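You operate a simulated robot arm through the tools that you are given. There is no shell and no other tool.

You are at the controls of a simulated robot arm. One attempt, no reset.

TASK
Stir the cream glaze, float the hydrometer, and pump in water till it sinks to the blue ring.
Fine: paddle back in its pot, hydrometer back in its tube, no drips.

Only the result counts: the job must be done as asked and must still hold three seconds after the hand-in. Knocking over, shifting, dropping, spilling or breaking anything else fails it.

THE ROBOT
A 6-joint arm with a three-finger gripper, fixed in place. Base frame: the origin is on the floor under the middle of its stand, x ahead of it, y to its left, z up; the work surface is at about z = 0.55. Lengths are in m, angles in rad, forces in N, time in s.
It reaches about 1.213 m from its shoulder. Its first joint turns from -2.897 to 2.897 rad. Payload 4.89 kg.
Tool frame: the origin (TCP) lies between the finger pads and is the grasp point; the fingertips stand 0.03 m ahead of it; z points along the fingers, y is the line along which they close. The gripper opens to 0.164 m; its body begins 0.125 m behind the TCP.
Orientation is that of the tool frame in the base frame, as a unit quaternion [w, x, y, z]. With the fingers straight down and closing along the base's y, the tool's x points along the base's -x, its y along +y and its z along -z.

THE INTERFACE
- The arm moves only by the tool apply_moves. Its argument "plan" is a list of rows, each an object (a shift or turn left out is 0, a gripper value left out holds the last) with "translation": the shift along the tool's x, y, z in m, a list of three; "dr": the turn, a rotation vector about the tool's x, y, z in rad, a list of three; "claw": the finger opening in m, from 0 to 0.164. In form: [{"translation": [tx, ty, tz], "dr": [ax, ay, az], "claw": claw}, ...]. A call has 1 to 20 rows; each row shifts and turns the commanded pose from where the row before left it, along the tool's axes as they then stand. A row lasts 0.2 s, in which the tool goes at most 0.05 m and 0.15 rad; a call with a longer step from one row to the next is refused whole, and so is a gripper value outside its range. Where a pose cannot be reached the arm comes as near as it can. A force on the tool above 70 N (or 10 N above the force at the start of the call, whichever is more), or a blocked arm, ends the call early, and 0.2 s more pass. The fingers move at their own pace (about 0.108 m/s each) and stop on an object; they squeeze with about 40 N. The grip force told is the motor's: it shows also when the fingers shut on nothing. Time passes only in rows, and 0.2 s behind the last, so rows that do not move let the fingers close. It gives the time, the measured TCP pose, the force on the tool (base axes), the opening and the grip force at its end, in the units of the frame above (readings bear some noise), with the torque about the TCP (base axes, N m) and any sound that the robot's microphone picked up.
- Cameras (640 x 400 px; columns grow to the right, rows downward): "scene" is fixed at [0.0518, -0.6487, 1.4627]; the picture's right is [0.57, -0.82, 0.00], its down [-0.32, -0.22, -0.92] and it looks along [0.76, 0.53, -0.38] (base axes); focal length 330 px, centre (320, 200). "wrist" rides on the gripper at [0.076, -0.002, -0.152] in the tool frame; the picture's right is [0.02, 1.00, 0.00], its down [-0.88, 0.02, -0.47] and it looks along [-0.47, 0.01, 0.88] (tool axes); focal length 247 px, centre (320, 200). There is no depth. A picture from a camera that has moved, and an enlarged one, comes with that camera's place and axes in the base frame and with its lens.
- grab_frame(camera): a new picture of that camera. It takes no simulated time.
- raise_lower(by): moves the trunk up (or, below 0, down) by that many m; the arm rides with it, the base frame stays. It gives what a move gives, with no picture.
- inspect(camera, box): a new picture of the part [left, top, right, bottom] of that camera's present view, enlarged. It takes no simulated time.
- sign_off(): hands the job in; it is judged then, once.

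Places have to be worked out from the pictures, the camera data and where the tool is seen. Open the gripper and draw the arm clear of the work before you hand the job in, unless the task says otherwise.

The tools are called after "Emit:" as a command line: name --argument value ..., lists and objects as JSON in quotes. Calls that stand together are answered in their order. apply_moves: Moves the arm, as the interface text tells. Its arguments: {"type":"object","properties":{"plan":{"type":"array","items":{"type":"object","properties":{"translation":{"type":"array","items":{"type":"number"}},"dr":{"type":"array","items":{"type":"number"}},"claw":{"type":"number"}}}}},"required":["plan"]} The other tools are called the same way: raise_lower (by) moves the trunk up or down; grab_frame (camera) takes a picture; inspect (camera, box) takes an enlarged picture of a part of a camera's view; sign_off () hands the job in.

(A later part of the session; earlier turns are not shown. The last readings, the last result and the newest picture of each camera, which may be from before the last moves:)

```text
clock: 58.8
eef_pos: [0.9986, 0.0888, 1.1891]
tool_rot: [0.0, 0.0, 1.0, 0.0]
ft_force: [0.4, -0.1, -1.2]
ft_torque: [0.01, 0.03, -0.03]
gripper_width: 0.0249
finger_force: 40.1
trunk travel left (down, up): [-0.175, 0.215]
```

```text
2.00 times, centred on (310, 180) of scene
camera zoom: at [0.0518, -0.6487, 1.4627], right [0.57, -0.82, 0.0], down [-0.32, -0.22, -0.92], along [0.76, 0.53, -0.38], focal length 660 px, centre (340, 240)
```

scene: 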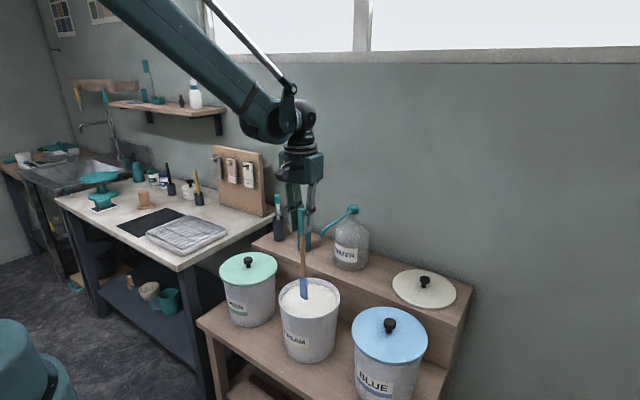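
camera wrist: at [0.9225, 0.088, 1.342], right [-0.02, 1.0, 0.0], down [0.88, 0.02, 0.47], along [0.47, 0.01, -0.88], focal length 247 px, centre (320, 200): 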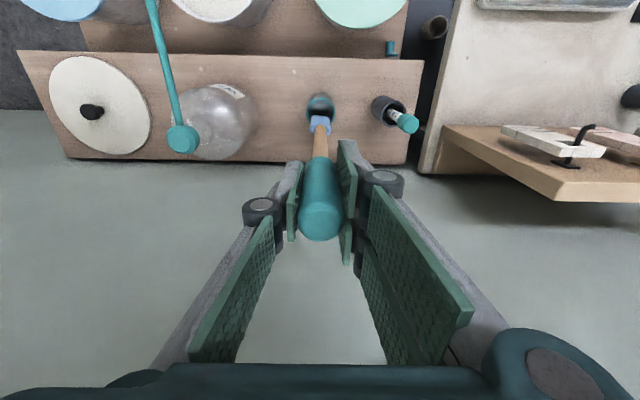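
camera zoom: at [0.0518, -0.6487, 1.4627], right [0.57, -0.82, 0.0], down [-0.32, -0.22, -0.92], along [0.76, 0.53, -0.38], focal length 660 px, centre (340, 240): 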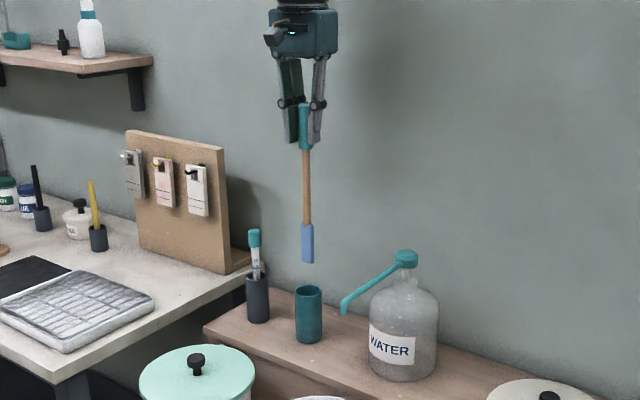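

It's aligned over the pot with no drips visible. I'll lower it to just above its original seat.

Emit:
apply_moves --plan '[{"translation": [-0.001, 0.0005, 0.025]}, {"translation": [0, 0, 0.03]}, {"translation": [0, 0, 0.03]}, {"translation": [0, 0, 0.03]}, {"translation": [0, 0, 0.025]}, {"translation": [0, 0, 0.012]}, {"translation": [0, 0, 0.008]}, {"translation": [0, 0, 0.006]}, {}]'

Emit:
grab_frame --camera "wrist"

Emit:
inspect --camera "scene" --box '[230, 80, 390, 280]'

```text
clock: 60.8
eef_pos: [1.0, 0.091, 1.0221]
tool_rot: [0.0, 0.0, 1.0, -0.001]
ft_force: [0.0, 0.1, -0.4]
ft_torque: [-0.01, 0.02, -0.01]
gripper_width: 0.0251
finger_force: 40.0
trunk travel left (down, up): [-0.175, 0.215]
```

```text
taken
camera wrist: at [0.9235, 0.0887, 1.176], right [-0.02, 1.0, 0.0], down [0.88, 0.02, 0.47], along [0.47, 0.01, -0.88], focal length 247 px, centre (320, 200)
```

wrist: 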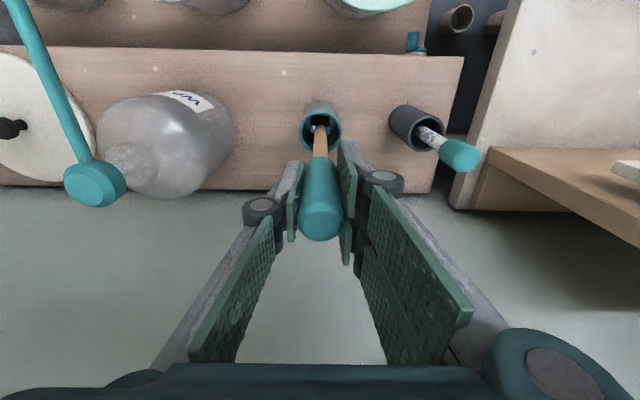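

```text
2.00 times, centred on (310, 180) of scene
camera zoom: at [0.0518, -0.6487, 1.4627], right [0.57, -0.82, 0.0], down [-0.32, -0.22, -0.92], along [0.76, 0.53, -0.38], focal length 660 px, centre (340, 240)
```

zoom: 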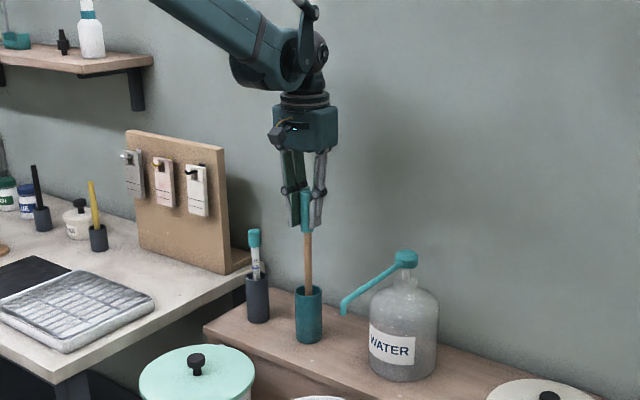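

The paddle is back in its pot. I'll lower the last millimetre, open the fingers and rise straight up.

Emit:
apply_moves --plan '[{"translation": [0, 0, 0.0015]}, {"claw": 0.04}, {"claw": 0.1}, {}, {}, {}]'

Emit:
apply_moves --plan '[{"translation": [0, 0, -0.02]}, {"translation": [0, 0, -0.04]}, {"translation": [0, 0, -0.04]}, {"translation": [0, 0, -0.03]}, {}]'

Emit:
grab_frame --camera "wrist"

Emit:
inspect --camera "scene" --box '[230, 80, 390, 280]'

```text
clock: 62.2
eef_pos: [1.0001, 0.0904, 1.0231]
tool_rot: [0.0, 0.0, 1.0, -0.001]
ft_force: [-0.1, 0.2, 0.1]
ft_torque: [0.0, 0.0, 0.0]
gripper_width: 0.1002
finger_force: 0.0
trunk travel left (down, up): [-0.175, 0.215]
```

```text
clock: 63.4
eef_pos: [1.0007, 0.09, 1.1515]
tool_rot: [0.0, 0.0, 1.0, 0.0]
ft_force: [-0.6, -0.5, 1.2]
ft_torque: [0.0, -0.02, 0.03]
gripper_width: 0.1002
finger_force: 0.0
trunk travel left (down, up): [-0.175, 0.215]
```

```text
taken
camera wrist: at [0.9228, 0.0885, 1.3047], right [-0.02, 1.0, 0.0], down [0.88, 0.02, 0.47], along [0.47, 0.01, -0.88], focal length 247 px, centre (320, 200)
```

wrist: 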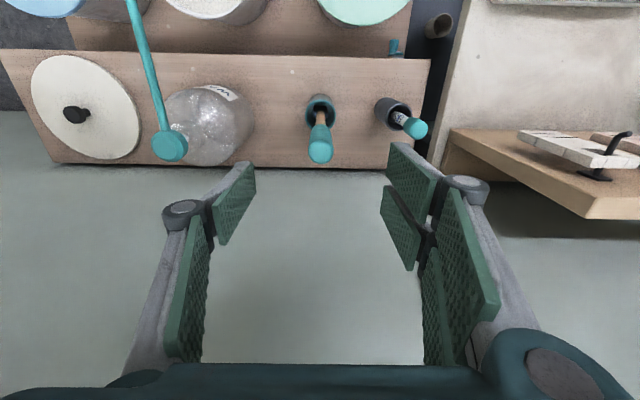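

```text
2.00 times, centred on (310, 180) of scene
camera zoom: at [0.0518, -0.6487, 1.4627], right [0.57, -0.82, 0.0], down [-0.32, -0.22, -0.92], along [0.76, 0.53, -0.38], focal length 660 px, centre (340, 240)
```

zoom: 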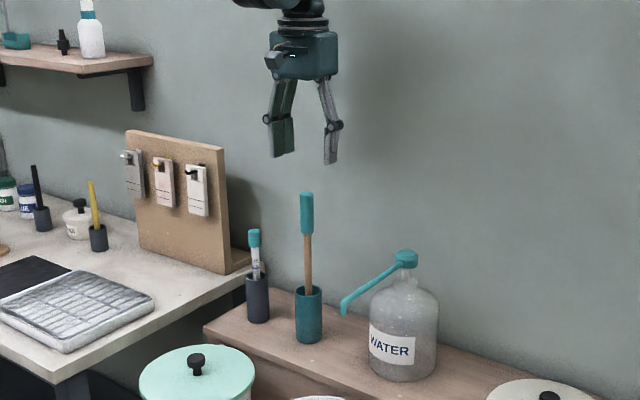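

The paddle stands back in its pot undisturbed. Next I'll move above the hydrometer tube with the fingers narrowed so they clear the paddle handle, and check alignment.

Emit:
apply_moves --plan '[{"translation": [0.002, 0.046, 0], "claw": 0.07}, {"translation": [0.002, 0.046, 0]}, {"translation": [0.0017, 0.047, 0]}, {"translation": [0, 0, 0.03]}, {}, {}]'

Emit:
grab_frame --camera "wrist"

Emit:
inspect --camera "wrist" --box '[260, 80, 400, 200]'

Emit:
inspect --camera "scene" --box '[230, 110, 350, 260]'

```text
clock: 64.8
eef_pos: [0.9947, 0.2283, 1.1231]
tool_rot: [0.0, 0.0, 1.0, 0.001]
ft_force: [1.0, -0.6, -0.6]
ft_torque: [0.01, 0.03, -0.01]
gripper_width: 0.0702
finger_force: 0.1
trunk travel left (down, up): [-0.175, 0.215]
```

```text
taken
camera wrist: at [0.9175, 0.2276, 1.2751], right [-0.02, 1.0, 0.0], down [0.88, 0.02, 0.47], along [0.47, 0.01, -0.88], focal length 247 px, centre (320, 200)
```

wrist: 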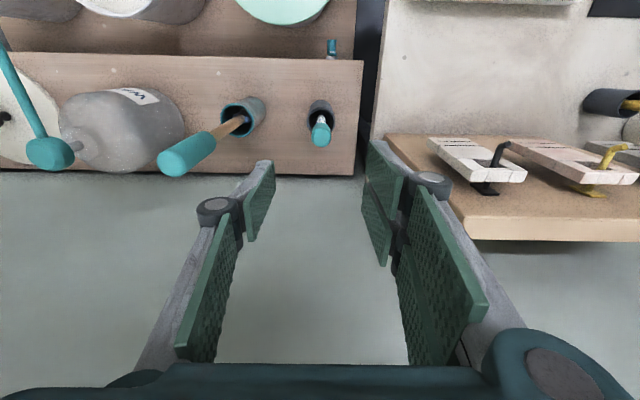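

```text
3.33 times, centred on (330, 140) of wrist
camera zoom: at [0.9175, 0.2276, 1.2751], right [-0.02, 1.0, 0.0], down [0.88, 0.02, 0.47], along [0.47, 0.01, -0.88], focal length 823 px, centre (287, 400)
```

zoom: 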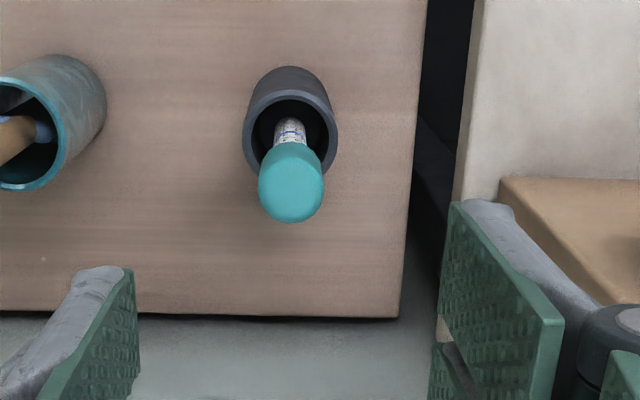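

```text
2.67 times, centred on (290, 185) of scene
camera zoom: at [0.0518, -0.6487, 1.4627], right [0.57, -0.82, 0.0], down [-0.32, -0.22, -0.92], along [0.76, 0.53, -0.38], focal length 880 px, centre (400, 240)
```

zoom: 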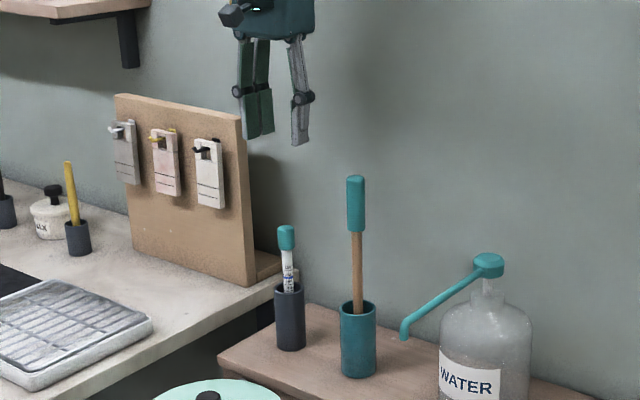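

The hydrometer stands vertical at about (0.998, 0.231), with its cap from about z 0.913 to 0.954. I'll descend to TCP z≈0.943 and check before closing.

Emit:
apply_moves --plan '[{"translation": [-0.003, 0.0025, 0.03]}, {"translation": [0, 0, 0.04]}, {"translation": [0, 0, 0.04]}, {"translation": [0, 0, 0.035]}, {"translation": [0, 0, 0.02]}, {"translation": [0, 0, 0.015]}, {}]'

Emit:
grab_frame --camera "wrist"

Emit:
inspect --camera "scene" --box '[230, 110, 350, 260]'

```text
clock: 66.4
eef_pos: [0.9987, 0.2318, 0.9426]
tool_rot: [0.0, -0.001, 1.0, 0.0]
ft_force: [-0.6, 0.8, -0.7]
ft_torque: [0.02, -0.03, 0.02]
gripper_width: 0.0697
finger_force: 0.0
trunk travel left (down, up): [-0.175, 0.215]
```

```text
taken
camera wrist: at [0.9203, 0.2304, 1.0946], right [-0.02, 1.0, 0.0], down [0.88, 0.02, 0.47], along [0.47, 0.01, -0.88], focal length 247 px, centre (320, 200)
```

wrist: 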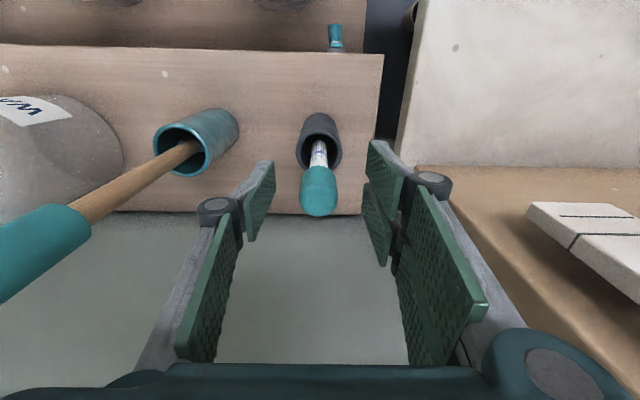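

```text
2.67 times, centred on (290, 185) of scene
camera zoom: at [0.0518, -0.6487, 1.4627], right [0.57, -0.82, 0.0], down [-0.32, -0.22, -0.92], along [0.76, 0.53, -0.38], focal length 880 px, centre (400, 240)
```

zoom: 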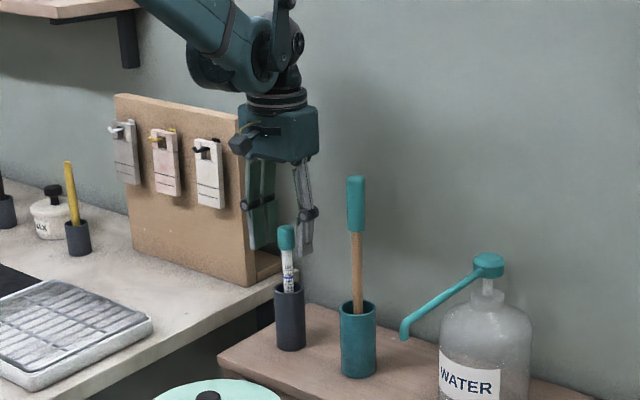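

The cap is between the pads with its top about 1.2 cm above the TCP. Closing the fingers on it.

Emit:
apply_moves --plan '[{"claw": 0.0}, {}, {}, {}]'

Emit:
grab_frame --camera "wrist"

Emit:
inspect --camera "scene" --box '[230, 150, 330, 260]'

```text
clock: 67.4
eef_pos: [0.9981, 0.2309, 0.9422]
tool_rot: [0.0, 0.0, 1.0, 0.0]
ft_force: [0.9, 0.3, 0.9]
ft_torque: [0.01, 0.0, 0.02]
gripper_width: 0.0255
finger_force: 39.6
trunk travel left (down, up): [-0.175, 0.215]
```

```text
taken
camera wrist: at [0.9203, 0.2304, 1.0948], right [-0.02, 1.0, 0.0], down [0.88, 0.02, 0.47], along [0.47, 0.01, -0.88], focal length 247 px, centre (320, 200)
```

wrist: 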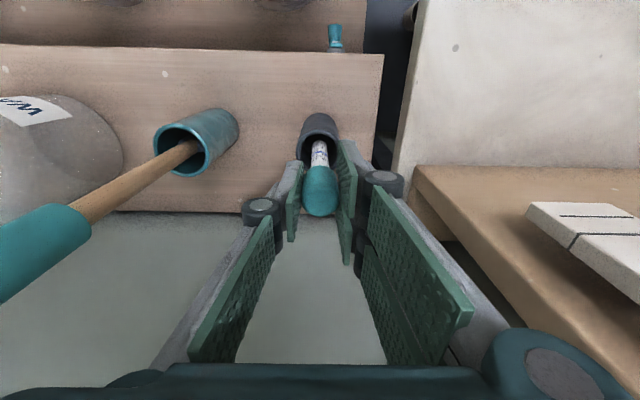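

```text
3.64 times, centred on (280, 205) of scene
camera zoom: at [0.0518, -0.6487, 1.4627], right [0.57, -0.82, 0.0], down [-0.32, -0.22, -0.92], along [0.76, 0.53, -0.38], focal length 1200 px, centre (466, 182)
```

zoom: 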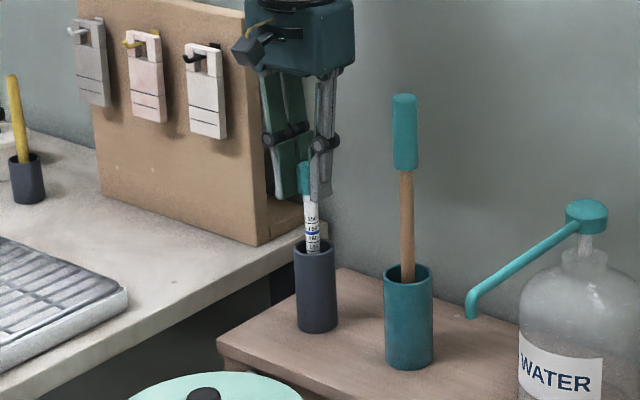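

The grip is on the cap, with a 0.0255 m opening. I'll lift it straight out of the tube and look at its full length and markings.

Emit:
apply_moves --plan '[{"translation": [0, 0, -0.01]}, {"translation": [0, 0, -0.025]}, {"translation": [0, 0, -0.03]}, {"translation": [0, 0, -0.03]}, {"translation": [0, 0, -0.03]}, {"translation": [0, 0, -0.03]}, {"translation": [0, 0, -0.03]}, {"translation": [0, 0, -0.02]}, {}]'

Emit:
grab_frame --camera "wrist"

Emit:
inspect --camera "scene" --box '[240, 110, 320, 250]'

Emit:
inspect --camera "scene" --box '[255, 130, 305, 200]'

```text
clock: 69.4
eef_pos: [0.997, 0.2303, 1.1473]
tool_rot: [0.001, 0.0, 1.0, 0.0]
ft_force: [-0.2, -0.1, -0.7]
ft_torque: [0.05, -0.03, 0.0]
gripper_width: 0.0257
finger_force: 40.1
trunk travel left (down, up): [-0.175, 0.215]
```

```text
taken
camera wrist: at [0.9196, 0.2296, 1.3003], right [-0.02, 1.0, 0.0], down [0.88, 0.02, 0.47], along [0.47, 0.01, -0.88], focal length 247 px, centre (320, 200)
```

wrist: 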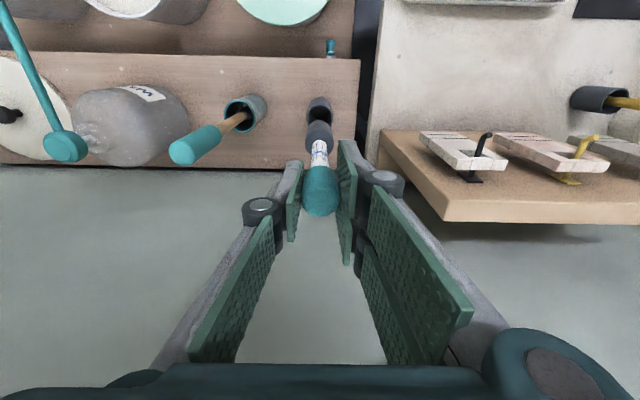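

```text
2.86 times, centred on (280, 180) of scene
camera zoom: at [0.0518, -0.6487, 1.4627], right [0.57, -0.82, 0.0], down [-0.32, -0.22, -0.92], along [0.76, 0.53, -0.38], focal length 943 px, centre (434, 257)
```

zoom: 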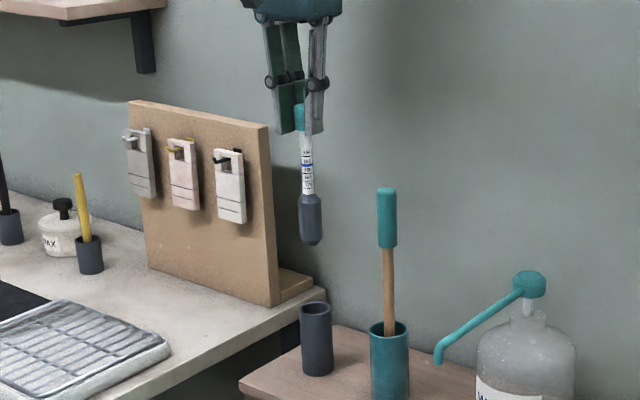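

```text
5.71 times, centred on (280, 165) of scene
camera zoom: at [0.0518, -0.6487, 1.4627], right [0.57, -0.82, 0.0], down [-0.32, -0.22, -0.92], along [0.76, 0.53, -0.38], focal length 1886 px, centre (549, 400)
```

zoom: 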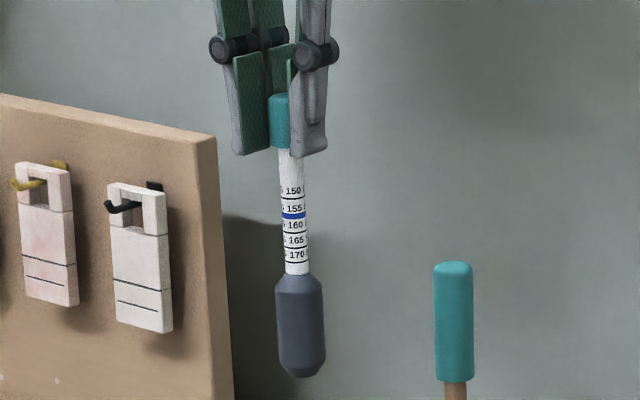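

The hydrometer is fully out. The scale reads 150 to 170 with the blue ring between the 155 and 160 labels, about 0.078 m below the TCP, and the bulb bottom is about 0.20 m below it. I'll carry it around to above the cream bucket's near side, away from the spout.

Emit:
apply_moves --plan '[{"translation": [0.02, 0, 0]}, {"translation": [0.04, 0, 0]}, {"translation": [0.045, 0, 0]}, {"translation": [0.045, 0, 0]}, {"translation": [0.0158, -0.0389, 0]}, {"translation": [0.0158, -0.0389, 0]}, {"translation": [0.0158, -0.0389, 0]}, {"translation": [0.0158, -0.0389, 0]}, {"translation": [0.0158, -0.0389, 0]}, {"translation": [0.0158, -0.0389, 0]}, {"translation": [0.0158, -0.0389, 0]}, {"translation": [0.0158, -0.0389, 0]}, {"translation": [0.0156, -0.0389, 0]}, {}, {}]'

Emit:
grab_frame --camera "wrist"

Emit:
inspect --camera "scene" --box '[220, 130, 400, 350]'

```text
clock: 72.6
eef_pos: [0.705, -0.1213, 1.148]
tool_rot: [0.001, 0.0, 1.0, 0.0]
ft_force: [-0.1, -0.3, -1.0]
ft_torque: [0.03, -0.04, 0.0]
gripper_width: 0.0256
finger_force: 40.5
trunk travel left (down, up): [-0.175, 0.215]
```

```text
taken
camera wrist: at [0.6287, -0.1212, 1.3006], right [-0.02, 1.0, 0.0], down [0.88, 0.02, 0.47], along [0.47, 0.01, -0.88], focal length 247 px, centre (320, 200)
```

wrist: 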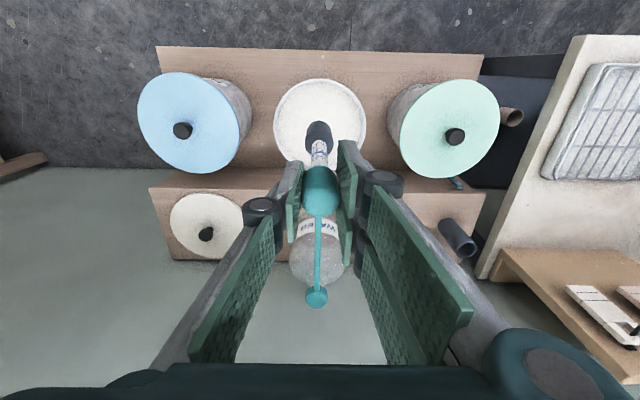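

```text
1.82 times, centred on (310, 240) of scene
camera zoom: at [0.0518, -0.6487, 1.4627], right [0.57, -0.82, 0.0], down [-0.32, -0.22, -0.92], along [0.76, 0.53, -0.38], focal length 600 px, centre (338, 127)
```

zoom: 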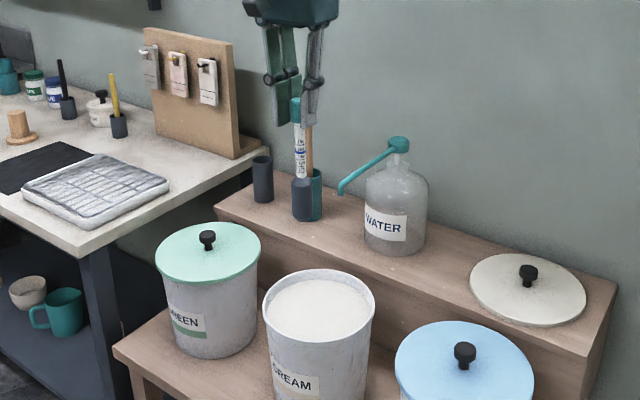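

It's positioned over the glaze. I'll lower it slowly until the bulb is submerged, then look.

Emit:
apply_moves --plan '[{"translation": [0, 0, 0.03]}, {"translation": [0, 0, 0.04]}, {"translation": [0, 0, 0.045]}, {"translation": [0, 0, 0.045]}, {"translation": [0, 0, 0.035]}, {"translation": [0, 0, 0.02]}, {"translation": [0, 0, 0.015]}, {"translation": [0, 0, 0.015]}, {"translation": [0, 0, 0.015]}, {"translation": [0, 0, 0.015]}, {"translation": [0, 0, 0.015]}, {}, {}]'

Emit:
grab_frame --camera "wrist"

Emit:
inspect --camera "scene" --box '[270, 180, 370, 330]'

Emit:
inspect --camera "scene" --box '[285, 240, 345, 310]'

```text
clock: 75.4
eef_pos: [0.705, -0.1196, 0.8564]
tool_rot: [-0.001, -0.001, 1.0, 0.0]
ft_force: [0.6, 0.4, 0.1]
ft_torque: [0.01, 0.05, 0.02]
gripper_width: 0.0255
finger_force: 40.0
trunk travel left (down, up): [-0.175, 0.215]
```

```text
taken
camera wrist: at [0.6283, -0.1203, 1.01], right [-0.02, 1.0, 0.0], down [0.88, 0.02, 0.47], along [0.47, 0.01, -0.88], focal length 247 px, centre (320, 200)
```

wrist: 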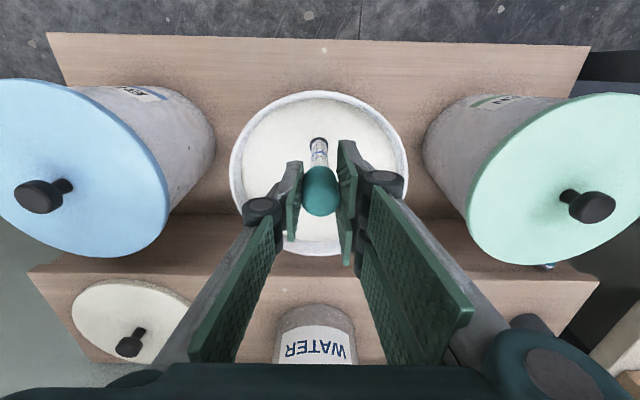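

```text
2.67 times, centred on (320, 255) of scene
camera zoom: at [0.0518, -0.6487, 1.4627], right [0.57, -0.82, 0.0], down [-0.32, -0.22, -0.92], along [0.76, 0.53, -0.38], focal length 880 px, centre (320, 53)
```

zoom: 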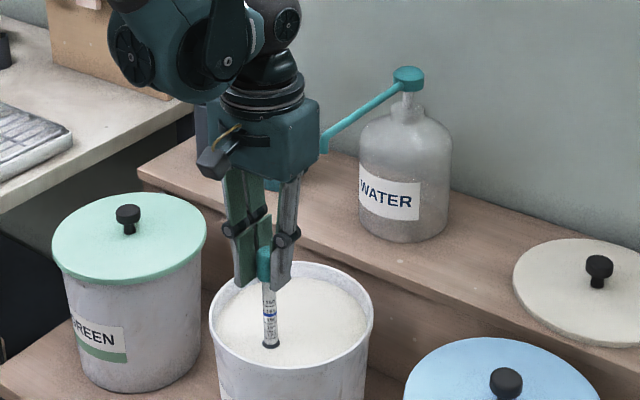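

```text
5.71 times, centred on (315, 275) of scene
camera zoom: at [0.0518, -0.6487, 1.4627], right [0.57, -0.82, 0.0], down [-0.32, -0.22, -0.92], along [0.76, 0.53, -0.38], focal length 1886 px, centre (349, -229)
```

zoom: 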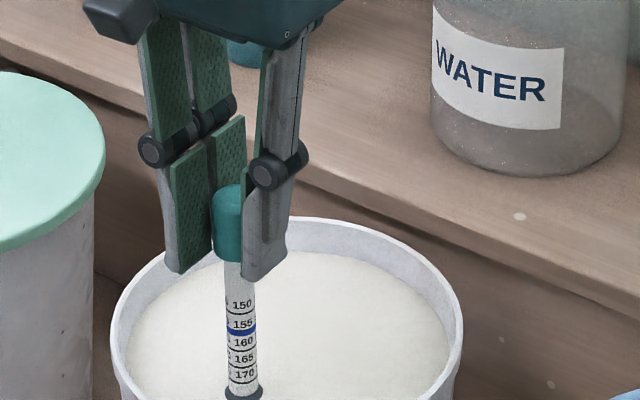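

The bulb is just submerged with the surface near the 170 end, and the vertical force is near zero, so it's about at its floating depth. I'll lower 8 mm more and open the fingers gently.

Emit:
apply_moves --plan '[{"translation": [0, 0, 0.004]}, {"translation": [0, 0, 0.004]}, {}, {"claw": 0.035}, {"claw": 0.05}, {"claw": 0.07}, {}, {}]'

Emit:
grab_frame --camera "wrist"

Emit:
inspect --camera "scene" --box '[285, 240, 345, 310]'

```text
clock: 77.2
eef_pos: [0.705, -0.1187, 0.8491]
tool_rot: [0.001, 0.0, 1.0, 0.001]
ft_force: [0.0, 0.3, -0.5]
ft_torque: [0.02, 0.02, 0.01]
gripper_width: 0.0697
finger_force: 0.2
trunk travel left (down, up): [-0.175, 0.215]
```

```text
taken
camera wrist: at [0.6282, -0.1199, 1.002], right [-0.02, 1.0, 0.0], down [0.88, 0.02, 0.47], along [0.47, 0.01, -0.88], focal length 247 px, centre (320, 200)
```

wrist: 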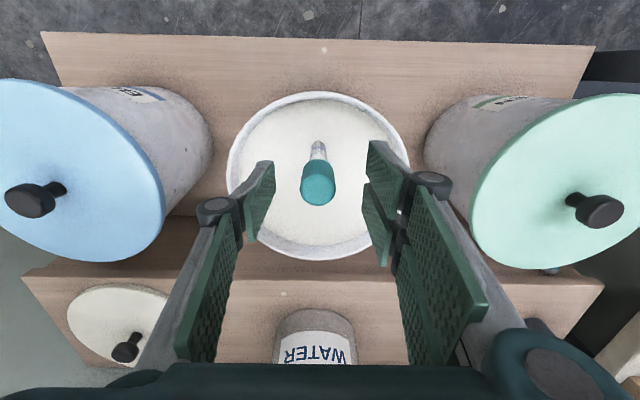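

```text
5.71 times, centred on (315, 275) of scene
camera zoom: at [0.0518, -0.6487, 1.4627], right [0.57, -0.82, 0.0], down [-0.32, -0.22, -0.92], along [0.76, 0.53, -0.38], focal length 1886 px, centre (349, -229)
```

zoom: 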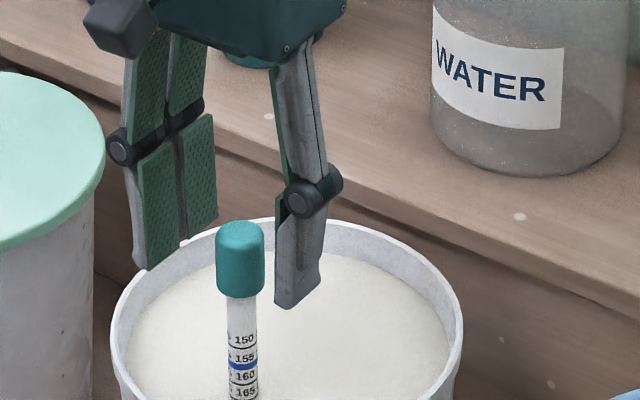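

It's floating free. I'll wait a second for it to settle and view the waterline.

Emit:
apply_moves --plan '[{}, {}, {}, {}, {}]'

Emit:
inspect --camera "scene" --box '[285, 260, 345, 330]'

Emit:
inspect --camera "wrist" --box '[220, 80, 420, 270]'

```text
clock: 78.4
eef_pos: [0.7065, -0.1192, 0.849]
tool_rot: [-0.001, 0.0, 1.0, 0.0]
ft_force: [0.3, 0.0, 0.3]
ft_torque: [-0.02, 0.0, 0.01]
gripper_width: 0.07
finger_force: 0.1
trunk travel left (down, up): [-0.175, 0.215]
```

```text
5.71 times, centred on (315, 295) of scene
camera zoom: at [0.0518, -0.6487, 1.4627], right [0.57, -0.82, 0.0], down [-0.32, -0.22, -0.92], along [0.76, 0.53, -0.38], focal length 1886 px, centre (349, -343)
```

zoom: 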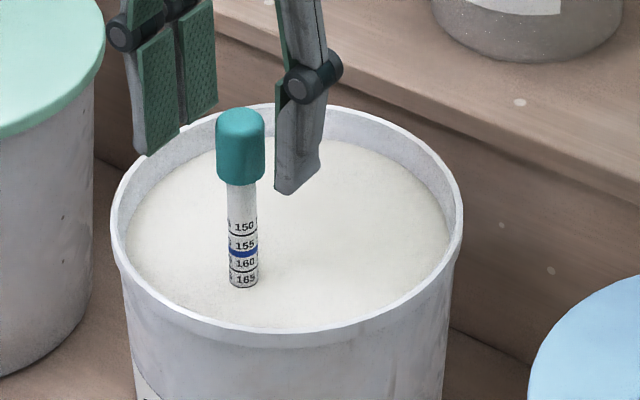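

```text
2.11 times, centred on (320, 175) of wrist
camera zoom: at [0.6282, -0.1199, 1.002], right [-0.02, 1.0, 0.0], down [0.88, 0.02, 0.47], along [0.47, 0.01, -0.88], focal length 520 px, centre (320, 253)
```

zoom: 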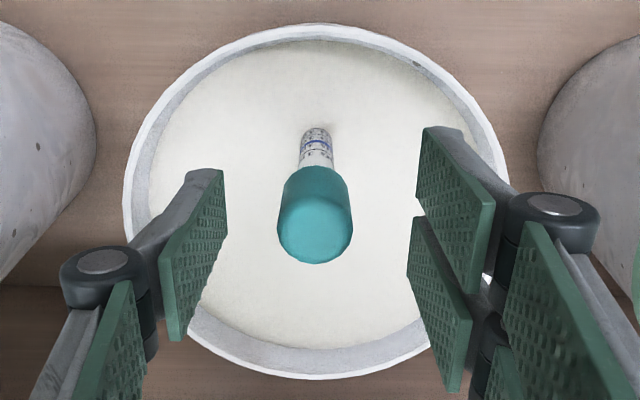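

The surface reads at about the 165 line, and the blue ring sits about two divisions (~2 cm) higher on the stem. I'll withdraw straight up and go look at the pump head.

Emit:
apply_moves --plan '[{"translation": [0, 0, -0.015]}, {"translation": [0, 0, -0.035]}, {"translation": [0, 0, -0.05]}, {"translation": [0, 0, -0.05]}, {"translation": [0, 0, -0.05]}, {"translation": [0, 0, -0.05]}, {"translation": [0, 0, -0.05]}, {"translation": [-0.045, 0, 0]}, {"translation": [-0.045, 0, 0]}, {"translation": [-0.045, 0, 0]}, {"translation": [-0.045, 0, 0]}, {"translation": [-0.045, 0, 0]}, {"translation": [-0.02, 0, 0]}, {}, {}]'

Emit:
grab_frame --camera "wrist"

Emit:
inspect --camera "wrist" --box '[230, 0, 410, 200]'

Emit:
inspect --camera "scene" --box '[275, 180, 385, 320]'

```text
clock: 81.6
eef_pos: [0.9494, -0.1193, 1.1487]
tool_rot: [0.0, -0.001, 1.0, 0.001]
ft_force: [-0.6, -0.7, -1.1]
ft_torque: [0.02, 0.0, 0.0]
gripper_width: 0.0701
finger_force: 0.0
trunk travel left (down, up): [-0.175, 0.215]
```

```text
taken
camera wrist: at [0.8737, -0.1196, 1.3015], right [-0.02, 1.0, 0.0], down [0.88, 0.02, 0.47], along [0.47, 0.01, -0.88], focal length 247 px, centre (320, 200)
```

wrist: 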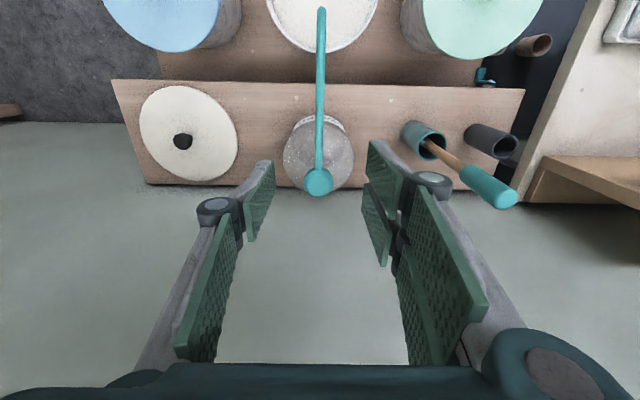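

```text
2.00 times, centred on (320, 100) of wrist
camera zoom: at [0.8737, -0.1196, 1.3015], right [-0.02, 1.0, 0.0], down [0.88, 0.02, 0.47], along [0.47, 0.01, -0.88], focal length 494 px, centre (320, 400)
```

zoom: 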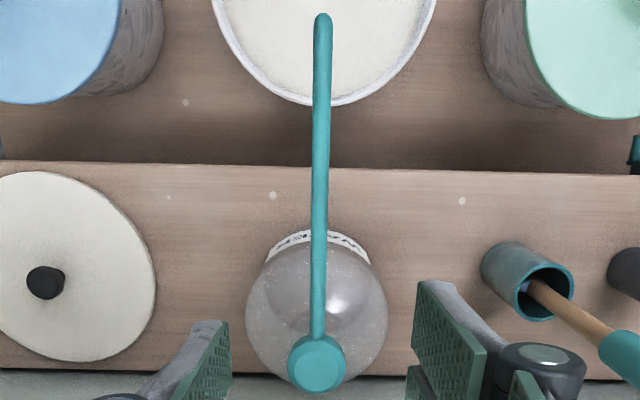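

```text
2.86 times, centred on (330, 250) of scene
camera zoom: at [0.0518, -0.6487, 1.4627], right [0.57, -0.82, 0.0], down [-0.32, -0.22, -0.92], along [0.76, 0.53, -0.38], focal length 943 px, centre (291, 57)
```

zoom: 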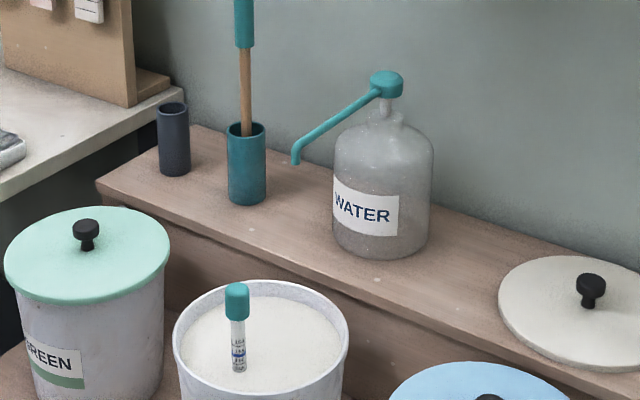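

The pump head is at about (1.017, -0.119) with its top near z 0.98, and the spout tip at x≈0.812 is well inside the bucket. I'll close the fingers and come down just above the head.

Emit:
apply_moves --plan '[{"translation": [-0.034, 0, 0], "claw": 0.0}, {"translation": [-0.034, 0, 0]}, {"translation": [0, 0, 0.04]}, {"translation": [0, 0, 0.04]}, {"translation": [0, 0, 0.028]}, {}, {}]'

Emit:
grab_frame --camera "wrist"

Emit:
inspect --camera "scene" --box '[275, 130, 415, 290]'

```text
clock: 83.2
eef_pos: [1.0188, -0.1196, 1.0389]
tool_rot: [0.0, 0.0, 1.0, 0.0]
ft_force: [-0.2, 0.2, -1.4]
ft_torque: [-0.02, 0.03, 0.0]
gripper_width: 0.0
finger_force: 40.0
trunk travel left (down, up): [-0.175, 0.215]
```

```text
taken
camera wrist: at [0.9414, -0.1207, 1.1931], right [-0.02, 1.0, 0.0], down [0.88, 0.02, 0.47], along [0.47, 0.01, -0.88], focal length 247 px, centre (320, 200)
```

wrist: 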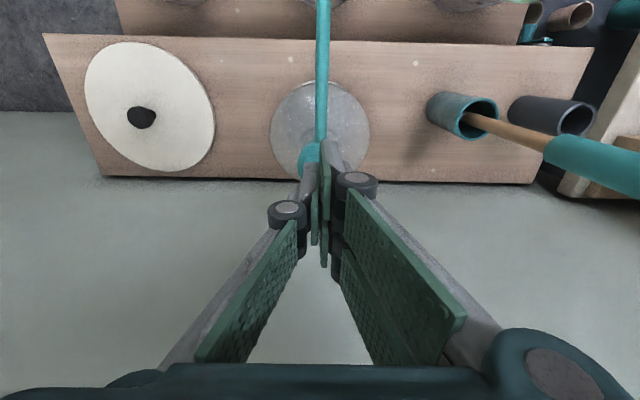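

```text
2.50 times, centred on (345, 210) of scene
camera zoom: at [0.0518, -0.6487, 1.4627], right [0.57, -0.82, 0.0], down [-0.32, -0.22, -0.92], along [0.76, 0.53, -0.38], focal length 825 px, centre (258, 175)
```

zoom: 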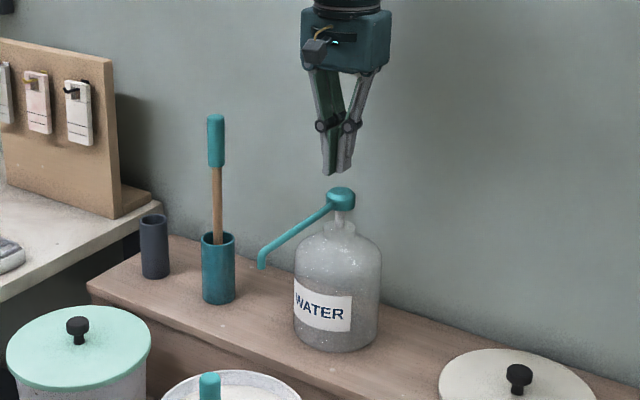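

The fingertips are about 2.8 cm above the head and centred. I'll come down to contact in small steps and read the force.

Emit:
apply_moves --plan '[{"translation": [0, 0, 0.012]}, {"translation": [0, 0, 0.01]}, {"translation": [0, 0, 0.006]}, {}]'

Emit:
inspect --camera "scene" --box '[295, 160, 395, 280]'

```text
clock: 84.2
eef_pos: [1.0173, -0.1184, 1.0118]
tool_rot: [-0.001, 0.0, 1.0, 0.0]
ft_force: [-1.4, 0.3, 0.8]
ft_torque: [0.02, 0.03, 0.04]
gripper_width: 0.0
finger_force: 40.3
trunk travel left (down, up): [-0.175, 0.215]
```

```text
3.33 times, centred on (345, 220) of scene
camera zoom: at [0.0518, -0.6487, 1.4627], right [0.57, -0.82, 0.0], down [-0.32, -0.22, -0.92], along [0.76, 0.53, -0.38], focal length 1100 px, centre (237, 133)
```

zoom: 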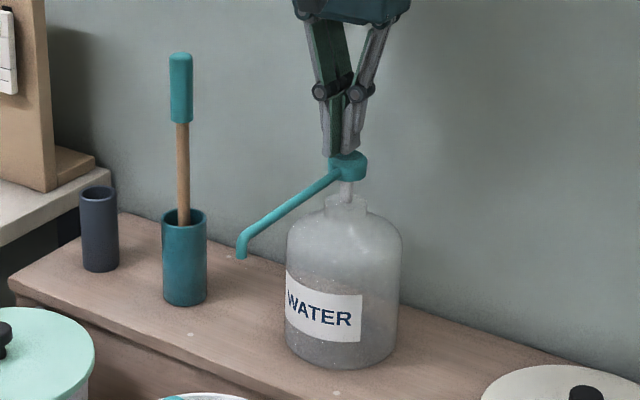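

The tips are just at the head's top, with near-zero force. I'll nudge a few millimetres to centre, then press down about 2 cm while reading the force.

Emit:
apply_moves --plan '[{"translation": [-0.003, -0.002, 0]}, {"translation": [0, 0, 0.005]}, {"translation": [0, 0, 0.005]}, {"translation": [0, 0, 0.005]}, {}]'

Emit:
inspect --camera "scene" --box '[275, 160, 395, 330]'

```text
clock: 85.4
eef_pos: [1.021, -0.121, 0.9974]
tool_rot: [0.0, 0.0, 1.0, 0.0]
ft_force: [-0.1, 0.3, 2.2]
ft_torque: [0.03, -0.03, -0.02]
gripper_width: 0.0061
finger_force: 44.9
trunk travel left (down, up): [-0.175, 0.215]
```

```text
2.35 times, centred on (335, 245) of scene
camera zoom: at [0.0518, -0.6487, 1.4627], right [0.57, -0.82, 0.0], down [-0.32, -0.22, -0.92], along [0.76, 0.53, -0.38], focal length 776 px, centre (285, 94)
```

zoom: 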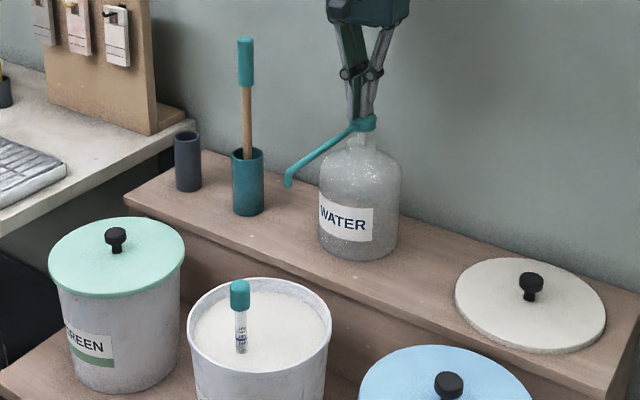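

The force is small at 2.2 N but the fingers splayed slightly. I'll zoom in to see how the contact sits.

Emit:
inspect --camera "scene" --box '[325, 180, 375, 235]'

Emit:
inspect --camera "wrist" --box '[250, 80, 390, 240]'

```text
7.27 times, centred on (350, 208) of scene
camera zoom: at [0.0518, -0.6487, 1.4627], right [0.57, -0.82, 0.0], down [-0.32, -0.22, -0.92], along [0.76, 0.53, -0.38], focal length 2400 px, centre (102, 146)
```

zoom: 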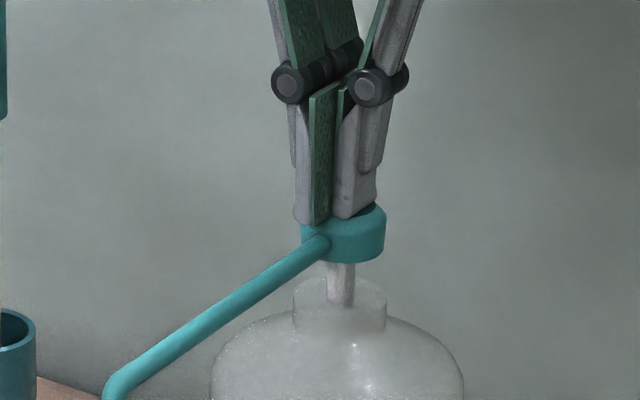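

```text
2.50 times, centred on (320, 160) of wrist
camera zoom: at [0.9441, -0.1221, 1.1507], right [-0.02, 1.0, 0.0], down [0.88, 0.02, 0.47], along [0.47, 0.01, -0.88], focal length 617 px, centre (320, 300)
```

zoom: 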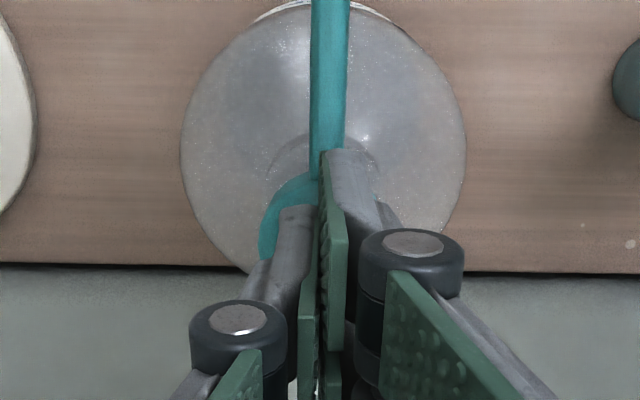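

The fingers are pushing the head down properly, with about 9 mm of stroke used and the spring light. I'll press about 1 cm further to finish the stroke.

Emit:
apply_moves --plan '[{"translation": [0, 0, 0.004]}, {"translation": [0, 0, 0.004]}, {"translation": [0, 0, 0.004]}, {}]'

Emit:
inspect --camera "scene" --box '[325, 180, 375, 235]'

Emit:
inspect --camera "scene" --box '[285, 260, 345, 330]'

```text
clock: 86.4
eef_pos: [1.0217, -0.1207, 0.9872]
tool_rot: [0.0, 0.0, 1.0, 0.001]
ft_force: [-0.5, -2.8, 6.1]
ft_torque: [-0.05, -0.02, 0.01]
gripper_width: 0.0063
finger_force: 45.0
trunk travel left (down, up): [-0.175, 0.215]
```

```text
7.27 times, centred on (350, 208) of scene
camera zoom: at [0.0518, -0.6487, 1.4627], right [0.57, -0.82, 0.0], down [-0.32, -0.22, -0.92], along [0.76, 0.53, -0.38], focal length 2400 px, centre (102, 146)
```

zoom: 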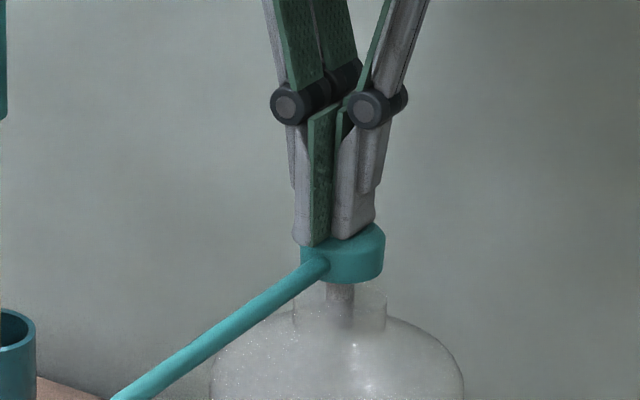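

```text
5.71 times, centred on (315, 295) of scene
camera zoom: at [0.0518, -0.6487, 1.4627], right [0.57, -0.82, 0.0], down [-0.32, -0.22, -0.92], along [0.76, 0.53, -0.38], focal length 1886 px, centre (349, -343)
```

zoom: 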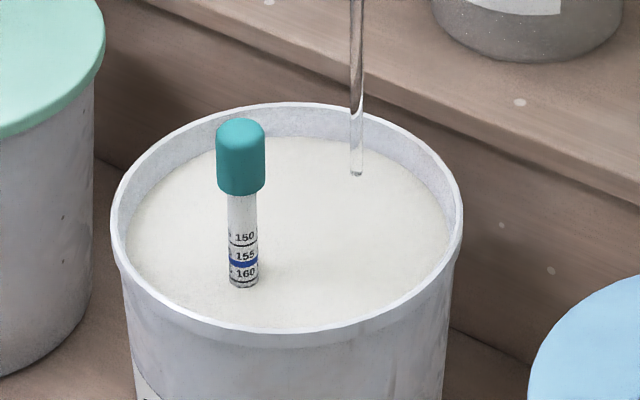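

Water is running into the bucket, and the hydrometer has sunk from the 165 line to about the 160 line. I'll hold still and see whether it keeps sinking.

Emit:
apply_moves --plan '[{}, {}, {}]'

Emit:
inspect --camera "scene" --box '[285, 260, 345, 330]'

Emit:
inspect --camera "scene" --box '[300, 275, 330, 315]'

```text
clock: 87.2
eef_pos: [1.0216, -0.1218, 0.9865]
tool_rot: [0.001, 0.0, 1.0, 0.0]
ft_force: [0.6, -2.4, 4.5]
ft_torque: [-0.02, 0.01, -0.03]
gripper_width: 0.0061
finger_force: 45.3
trunk travel left (down, up): [-0.175, 0.215]
```

```text
5.71 times, centred on (315, 295) of scene
camera zoom: at [0.0518, -0.6487, 1.4627], right [0.57, -0.82, 0.0], down [-0.32, -0.22, -0.92], along [0.76, 0.53, -0.38], focal length 1886 px, centre (349, -343)
```

zoom: 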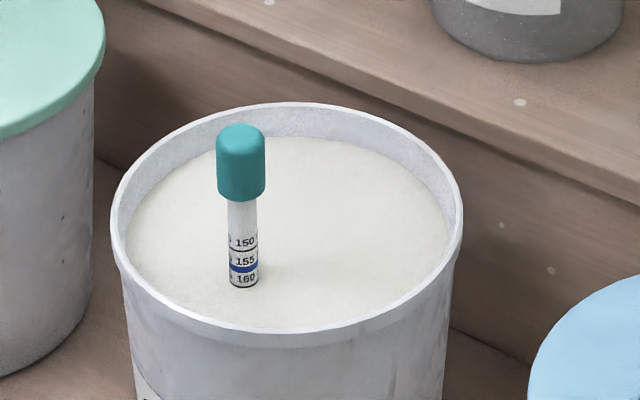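

```text
10.00 times, centred on (315, 295) of scene
camera zoom: at [0.0518, -0.6487, 1.4627], right [0.57, -0.82, 0.0], down [-0.32, -0.22, -0.92], along [0.76, 0.53, -0.38], focal length 3300 px, centre (370, -750)
```

zoom: 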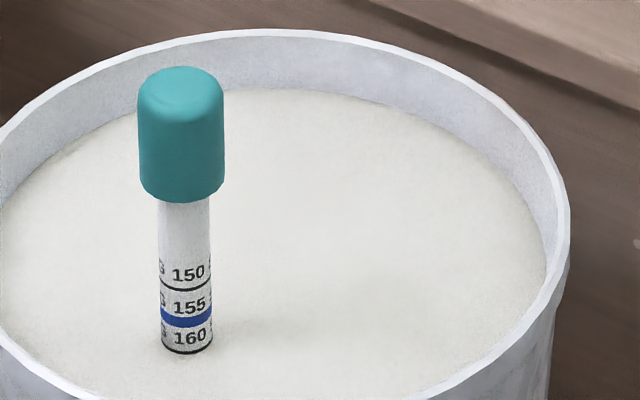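

Flow stops when the head stops. The surface is now at the 160 line, with the blue ring one division (~12 mm) above it. I'll let the pump head rise for a second stroke.

Emit:
apply_moves --plan '[{"translation": [0, 0, -0.006]}, {"translation": [0, 0, -0.008]}, {"translation": [0, 0, -0.008]}, {"translation": [0, 0, -0.008]}, {}, {}, {}]'

Emit:
inspect --camera "scene" --box '[325, 180, 375, 235]'

Emit:
inspect --camera "scene" --box '[300, 275, 330, 315]'

```text
clock: 88.8
eef_pos: [1.0215, -0.121, 1.0164]
tool_rot: [0.0, 0.0, 1.0, 0.001]
ft_force: [0.1, -0.2, 0.2]
ft_torque: [-0.01, -0.01, 0.02]
gripper_width: 0.0
finger_force: 44.9
trunk travel left (down, up): [-0.175, 0.215]
```

```text
7.27 times, centred on (350, 208) of scene
camera zoom: at [0.0518, -0.6487, 1.4627], right [0.57, -0.82, 0.0], down [-0.32, -0.22, -0.92], along [0.76, 0.53, -0.38], focal length 2400 px, centre (102, 146)
```

zoom: 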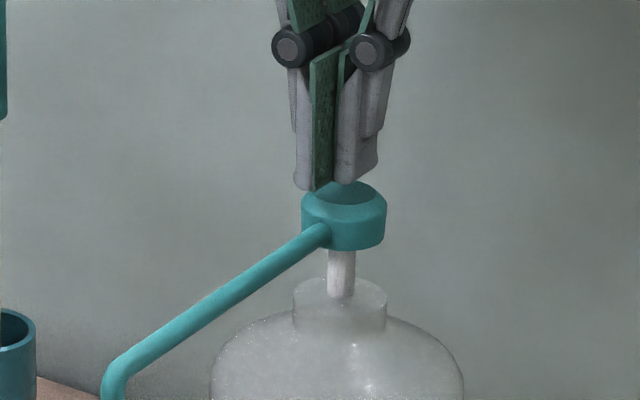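

```text
10.00 times, centred on (315, 295) of scene
camera zoom: at [0.0518, -0.6487, 1.4627], right [0.57, -0.82, 0.0], down [-0.32, -0.22, -0.92], along [0.76, 0.53, -0.38], focal length 3300 px, centre (370, -750)
```

zoom: 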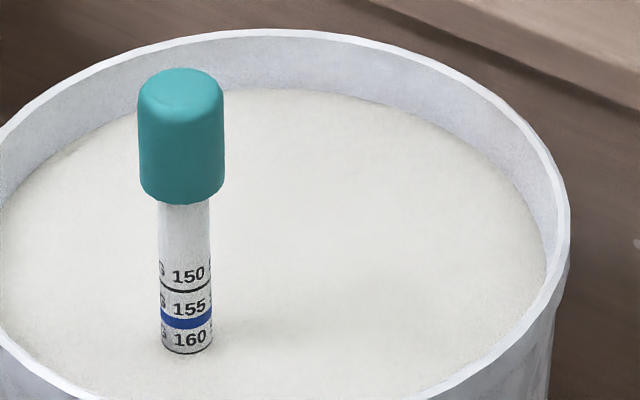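

The head has returned fully and the reading held at 160. Based on the first stroke, a second equal stroke should fall slightly short of the ring, so I'll do that one in two parts.

Emit:
apply_moves --plan '[{"translation": [0, 0, 0.005]}, {"translation": [0, 0, 0.005]}, {"translation": [0, 0, 0.005]}, {"translation": [0, 0, 0.004]}, {"translation": [0, 0, 0.003]}, {}, {}, {}]'

Emit:
inspect --camera "scene" --box '[300, 275, 330, 315]'

Emit:
inspect --camera "scene" --box '[325, 180, 375, 235]'

```text
clock: 90.6
eef_pos: [1.0209, -0.1209, 0.9939]
tool_rot: [0.0, 0.001, 1.0, 0.0]
ft_force: [1.9, 0.4, 2.4]
ft_torque: [0.0, 0.0, 0.0]
gripper_width: 0.0059
finger_force: 45.0
trunk travel left (down, up): [-0.175, 0.215]
```

```text
10.00 times, centred on (315, 295) of scene
camera zoom: at [0.0518, -0.6487, 1.4627], right [0.57, -0.82, 0.0], down [-0.32, -0.22, -0.92], along [0.76, 0.53, -0.38], focal length 3300 px, centre (370, -750)
```

zoom: 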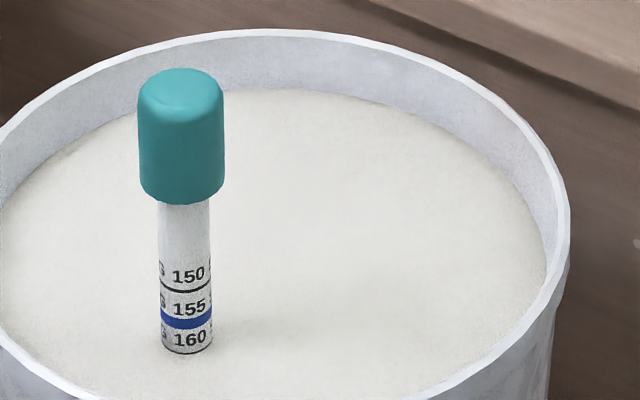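

```text
7.27 times, centred on (350, 208) of scene
camera zoom: at [0.0518, -0.6487, 1.4627], right [0.57, -0.82, 0.0], down [-0.32, -0.22, -0.92], along [0.76, 0.53, -0.38], focal length 2400 px, centre (102, 146)
```

zoom: 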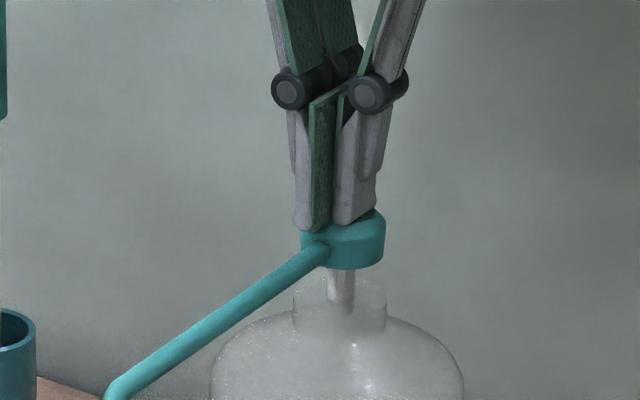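

No water came out yet at this depth, so the dose seems to be released only past a certain depth. I'll press on in small steps, watching each time.

Emit:
apply_moves --plan '[{"translation": [0, 0, 0.002]}, {"translation": [0, 0, 0.001]}, {}, {}]'

Emit:
inspect --camera "scene" --box '[285, 240, 345, 315]'

```text
clock: 91.6
eef_pos: [1.0214, -0.1212, 0.9908]
tool_rot: [-0.001, 0.001, 1.0, 0.0]
ft_force: [0.8, 0.7, 4.7]
ft_torque: [0.02, -0.08, 0.04]
gripper_width: 0.0061
finger_force: 45.1
trunk travel left (down, up): [-0.175, 0.215]
```

```text
5.33 times, centred on (315, 278) of scene
camera zoom: at [0.0518, -0.6487, 1.4627], right [0.57, -0.82, 0.0], down [-0.32, -0.22, -0.92], along [0.76, 0.53, -0.38], focal length 1760 px, centre (347, -213)
```

zoom: 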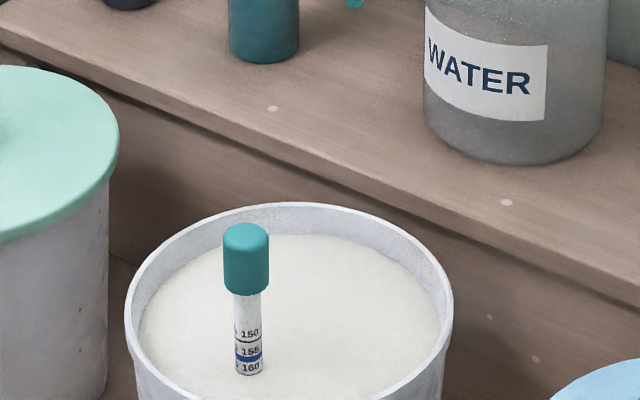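

Still no flow at z 0.991. I'll go another 1.5 mm.

Emit:
apply_moves --plan '[{"translation": [0, 0, 0.0015]}, {}]'

Emit:
inspect --camera "scene" --box '[285, 240, 345, 315]'

```text
clock: 92.2
eef_pos: [1.0213, -0.1199, 0.9886]
tool_rot: [0.0, 0.0, 1.0, 0.001]
ft_force: [-1.0, 0.5, 4.0]
ft_torque: [0.03, -0.03, 0.0]
gripper_width: 0.0059
finger_force: 45.6
trunk travel left (down, up): [-0.175, 0.215]
```

```text
5.33 times, centred on (315, 278) of scene
camera zoom: at [0.0518, -0.6487, 1.4627], right [0.57, -0.82, 0.0], down [-0.32, -0.22, -0.92], along [0.76, 0.53, -0.38], focal length 1760 px, centre (347, -213)
```

zoom: 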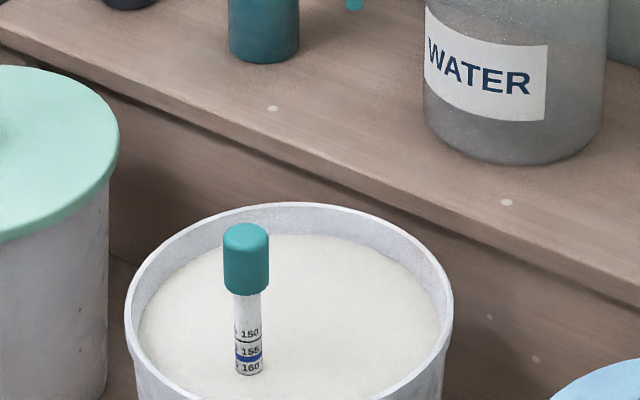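

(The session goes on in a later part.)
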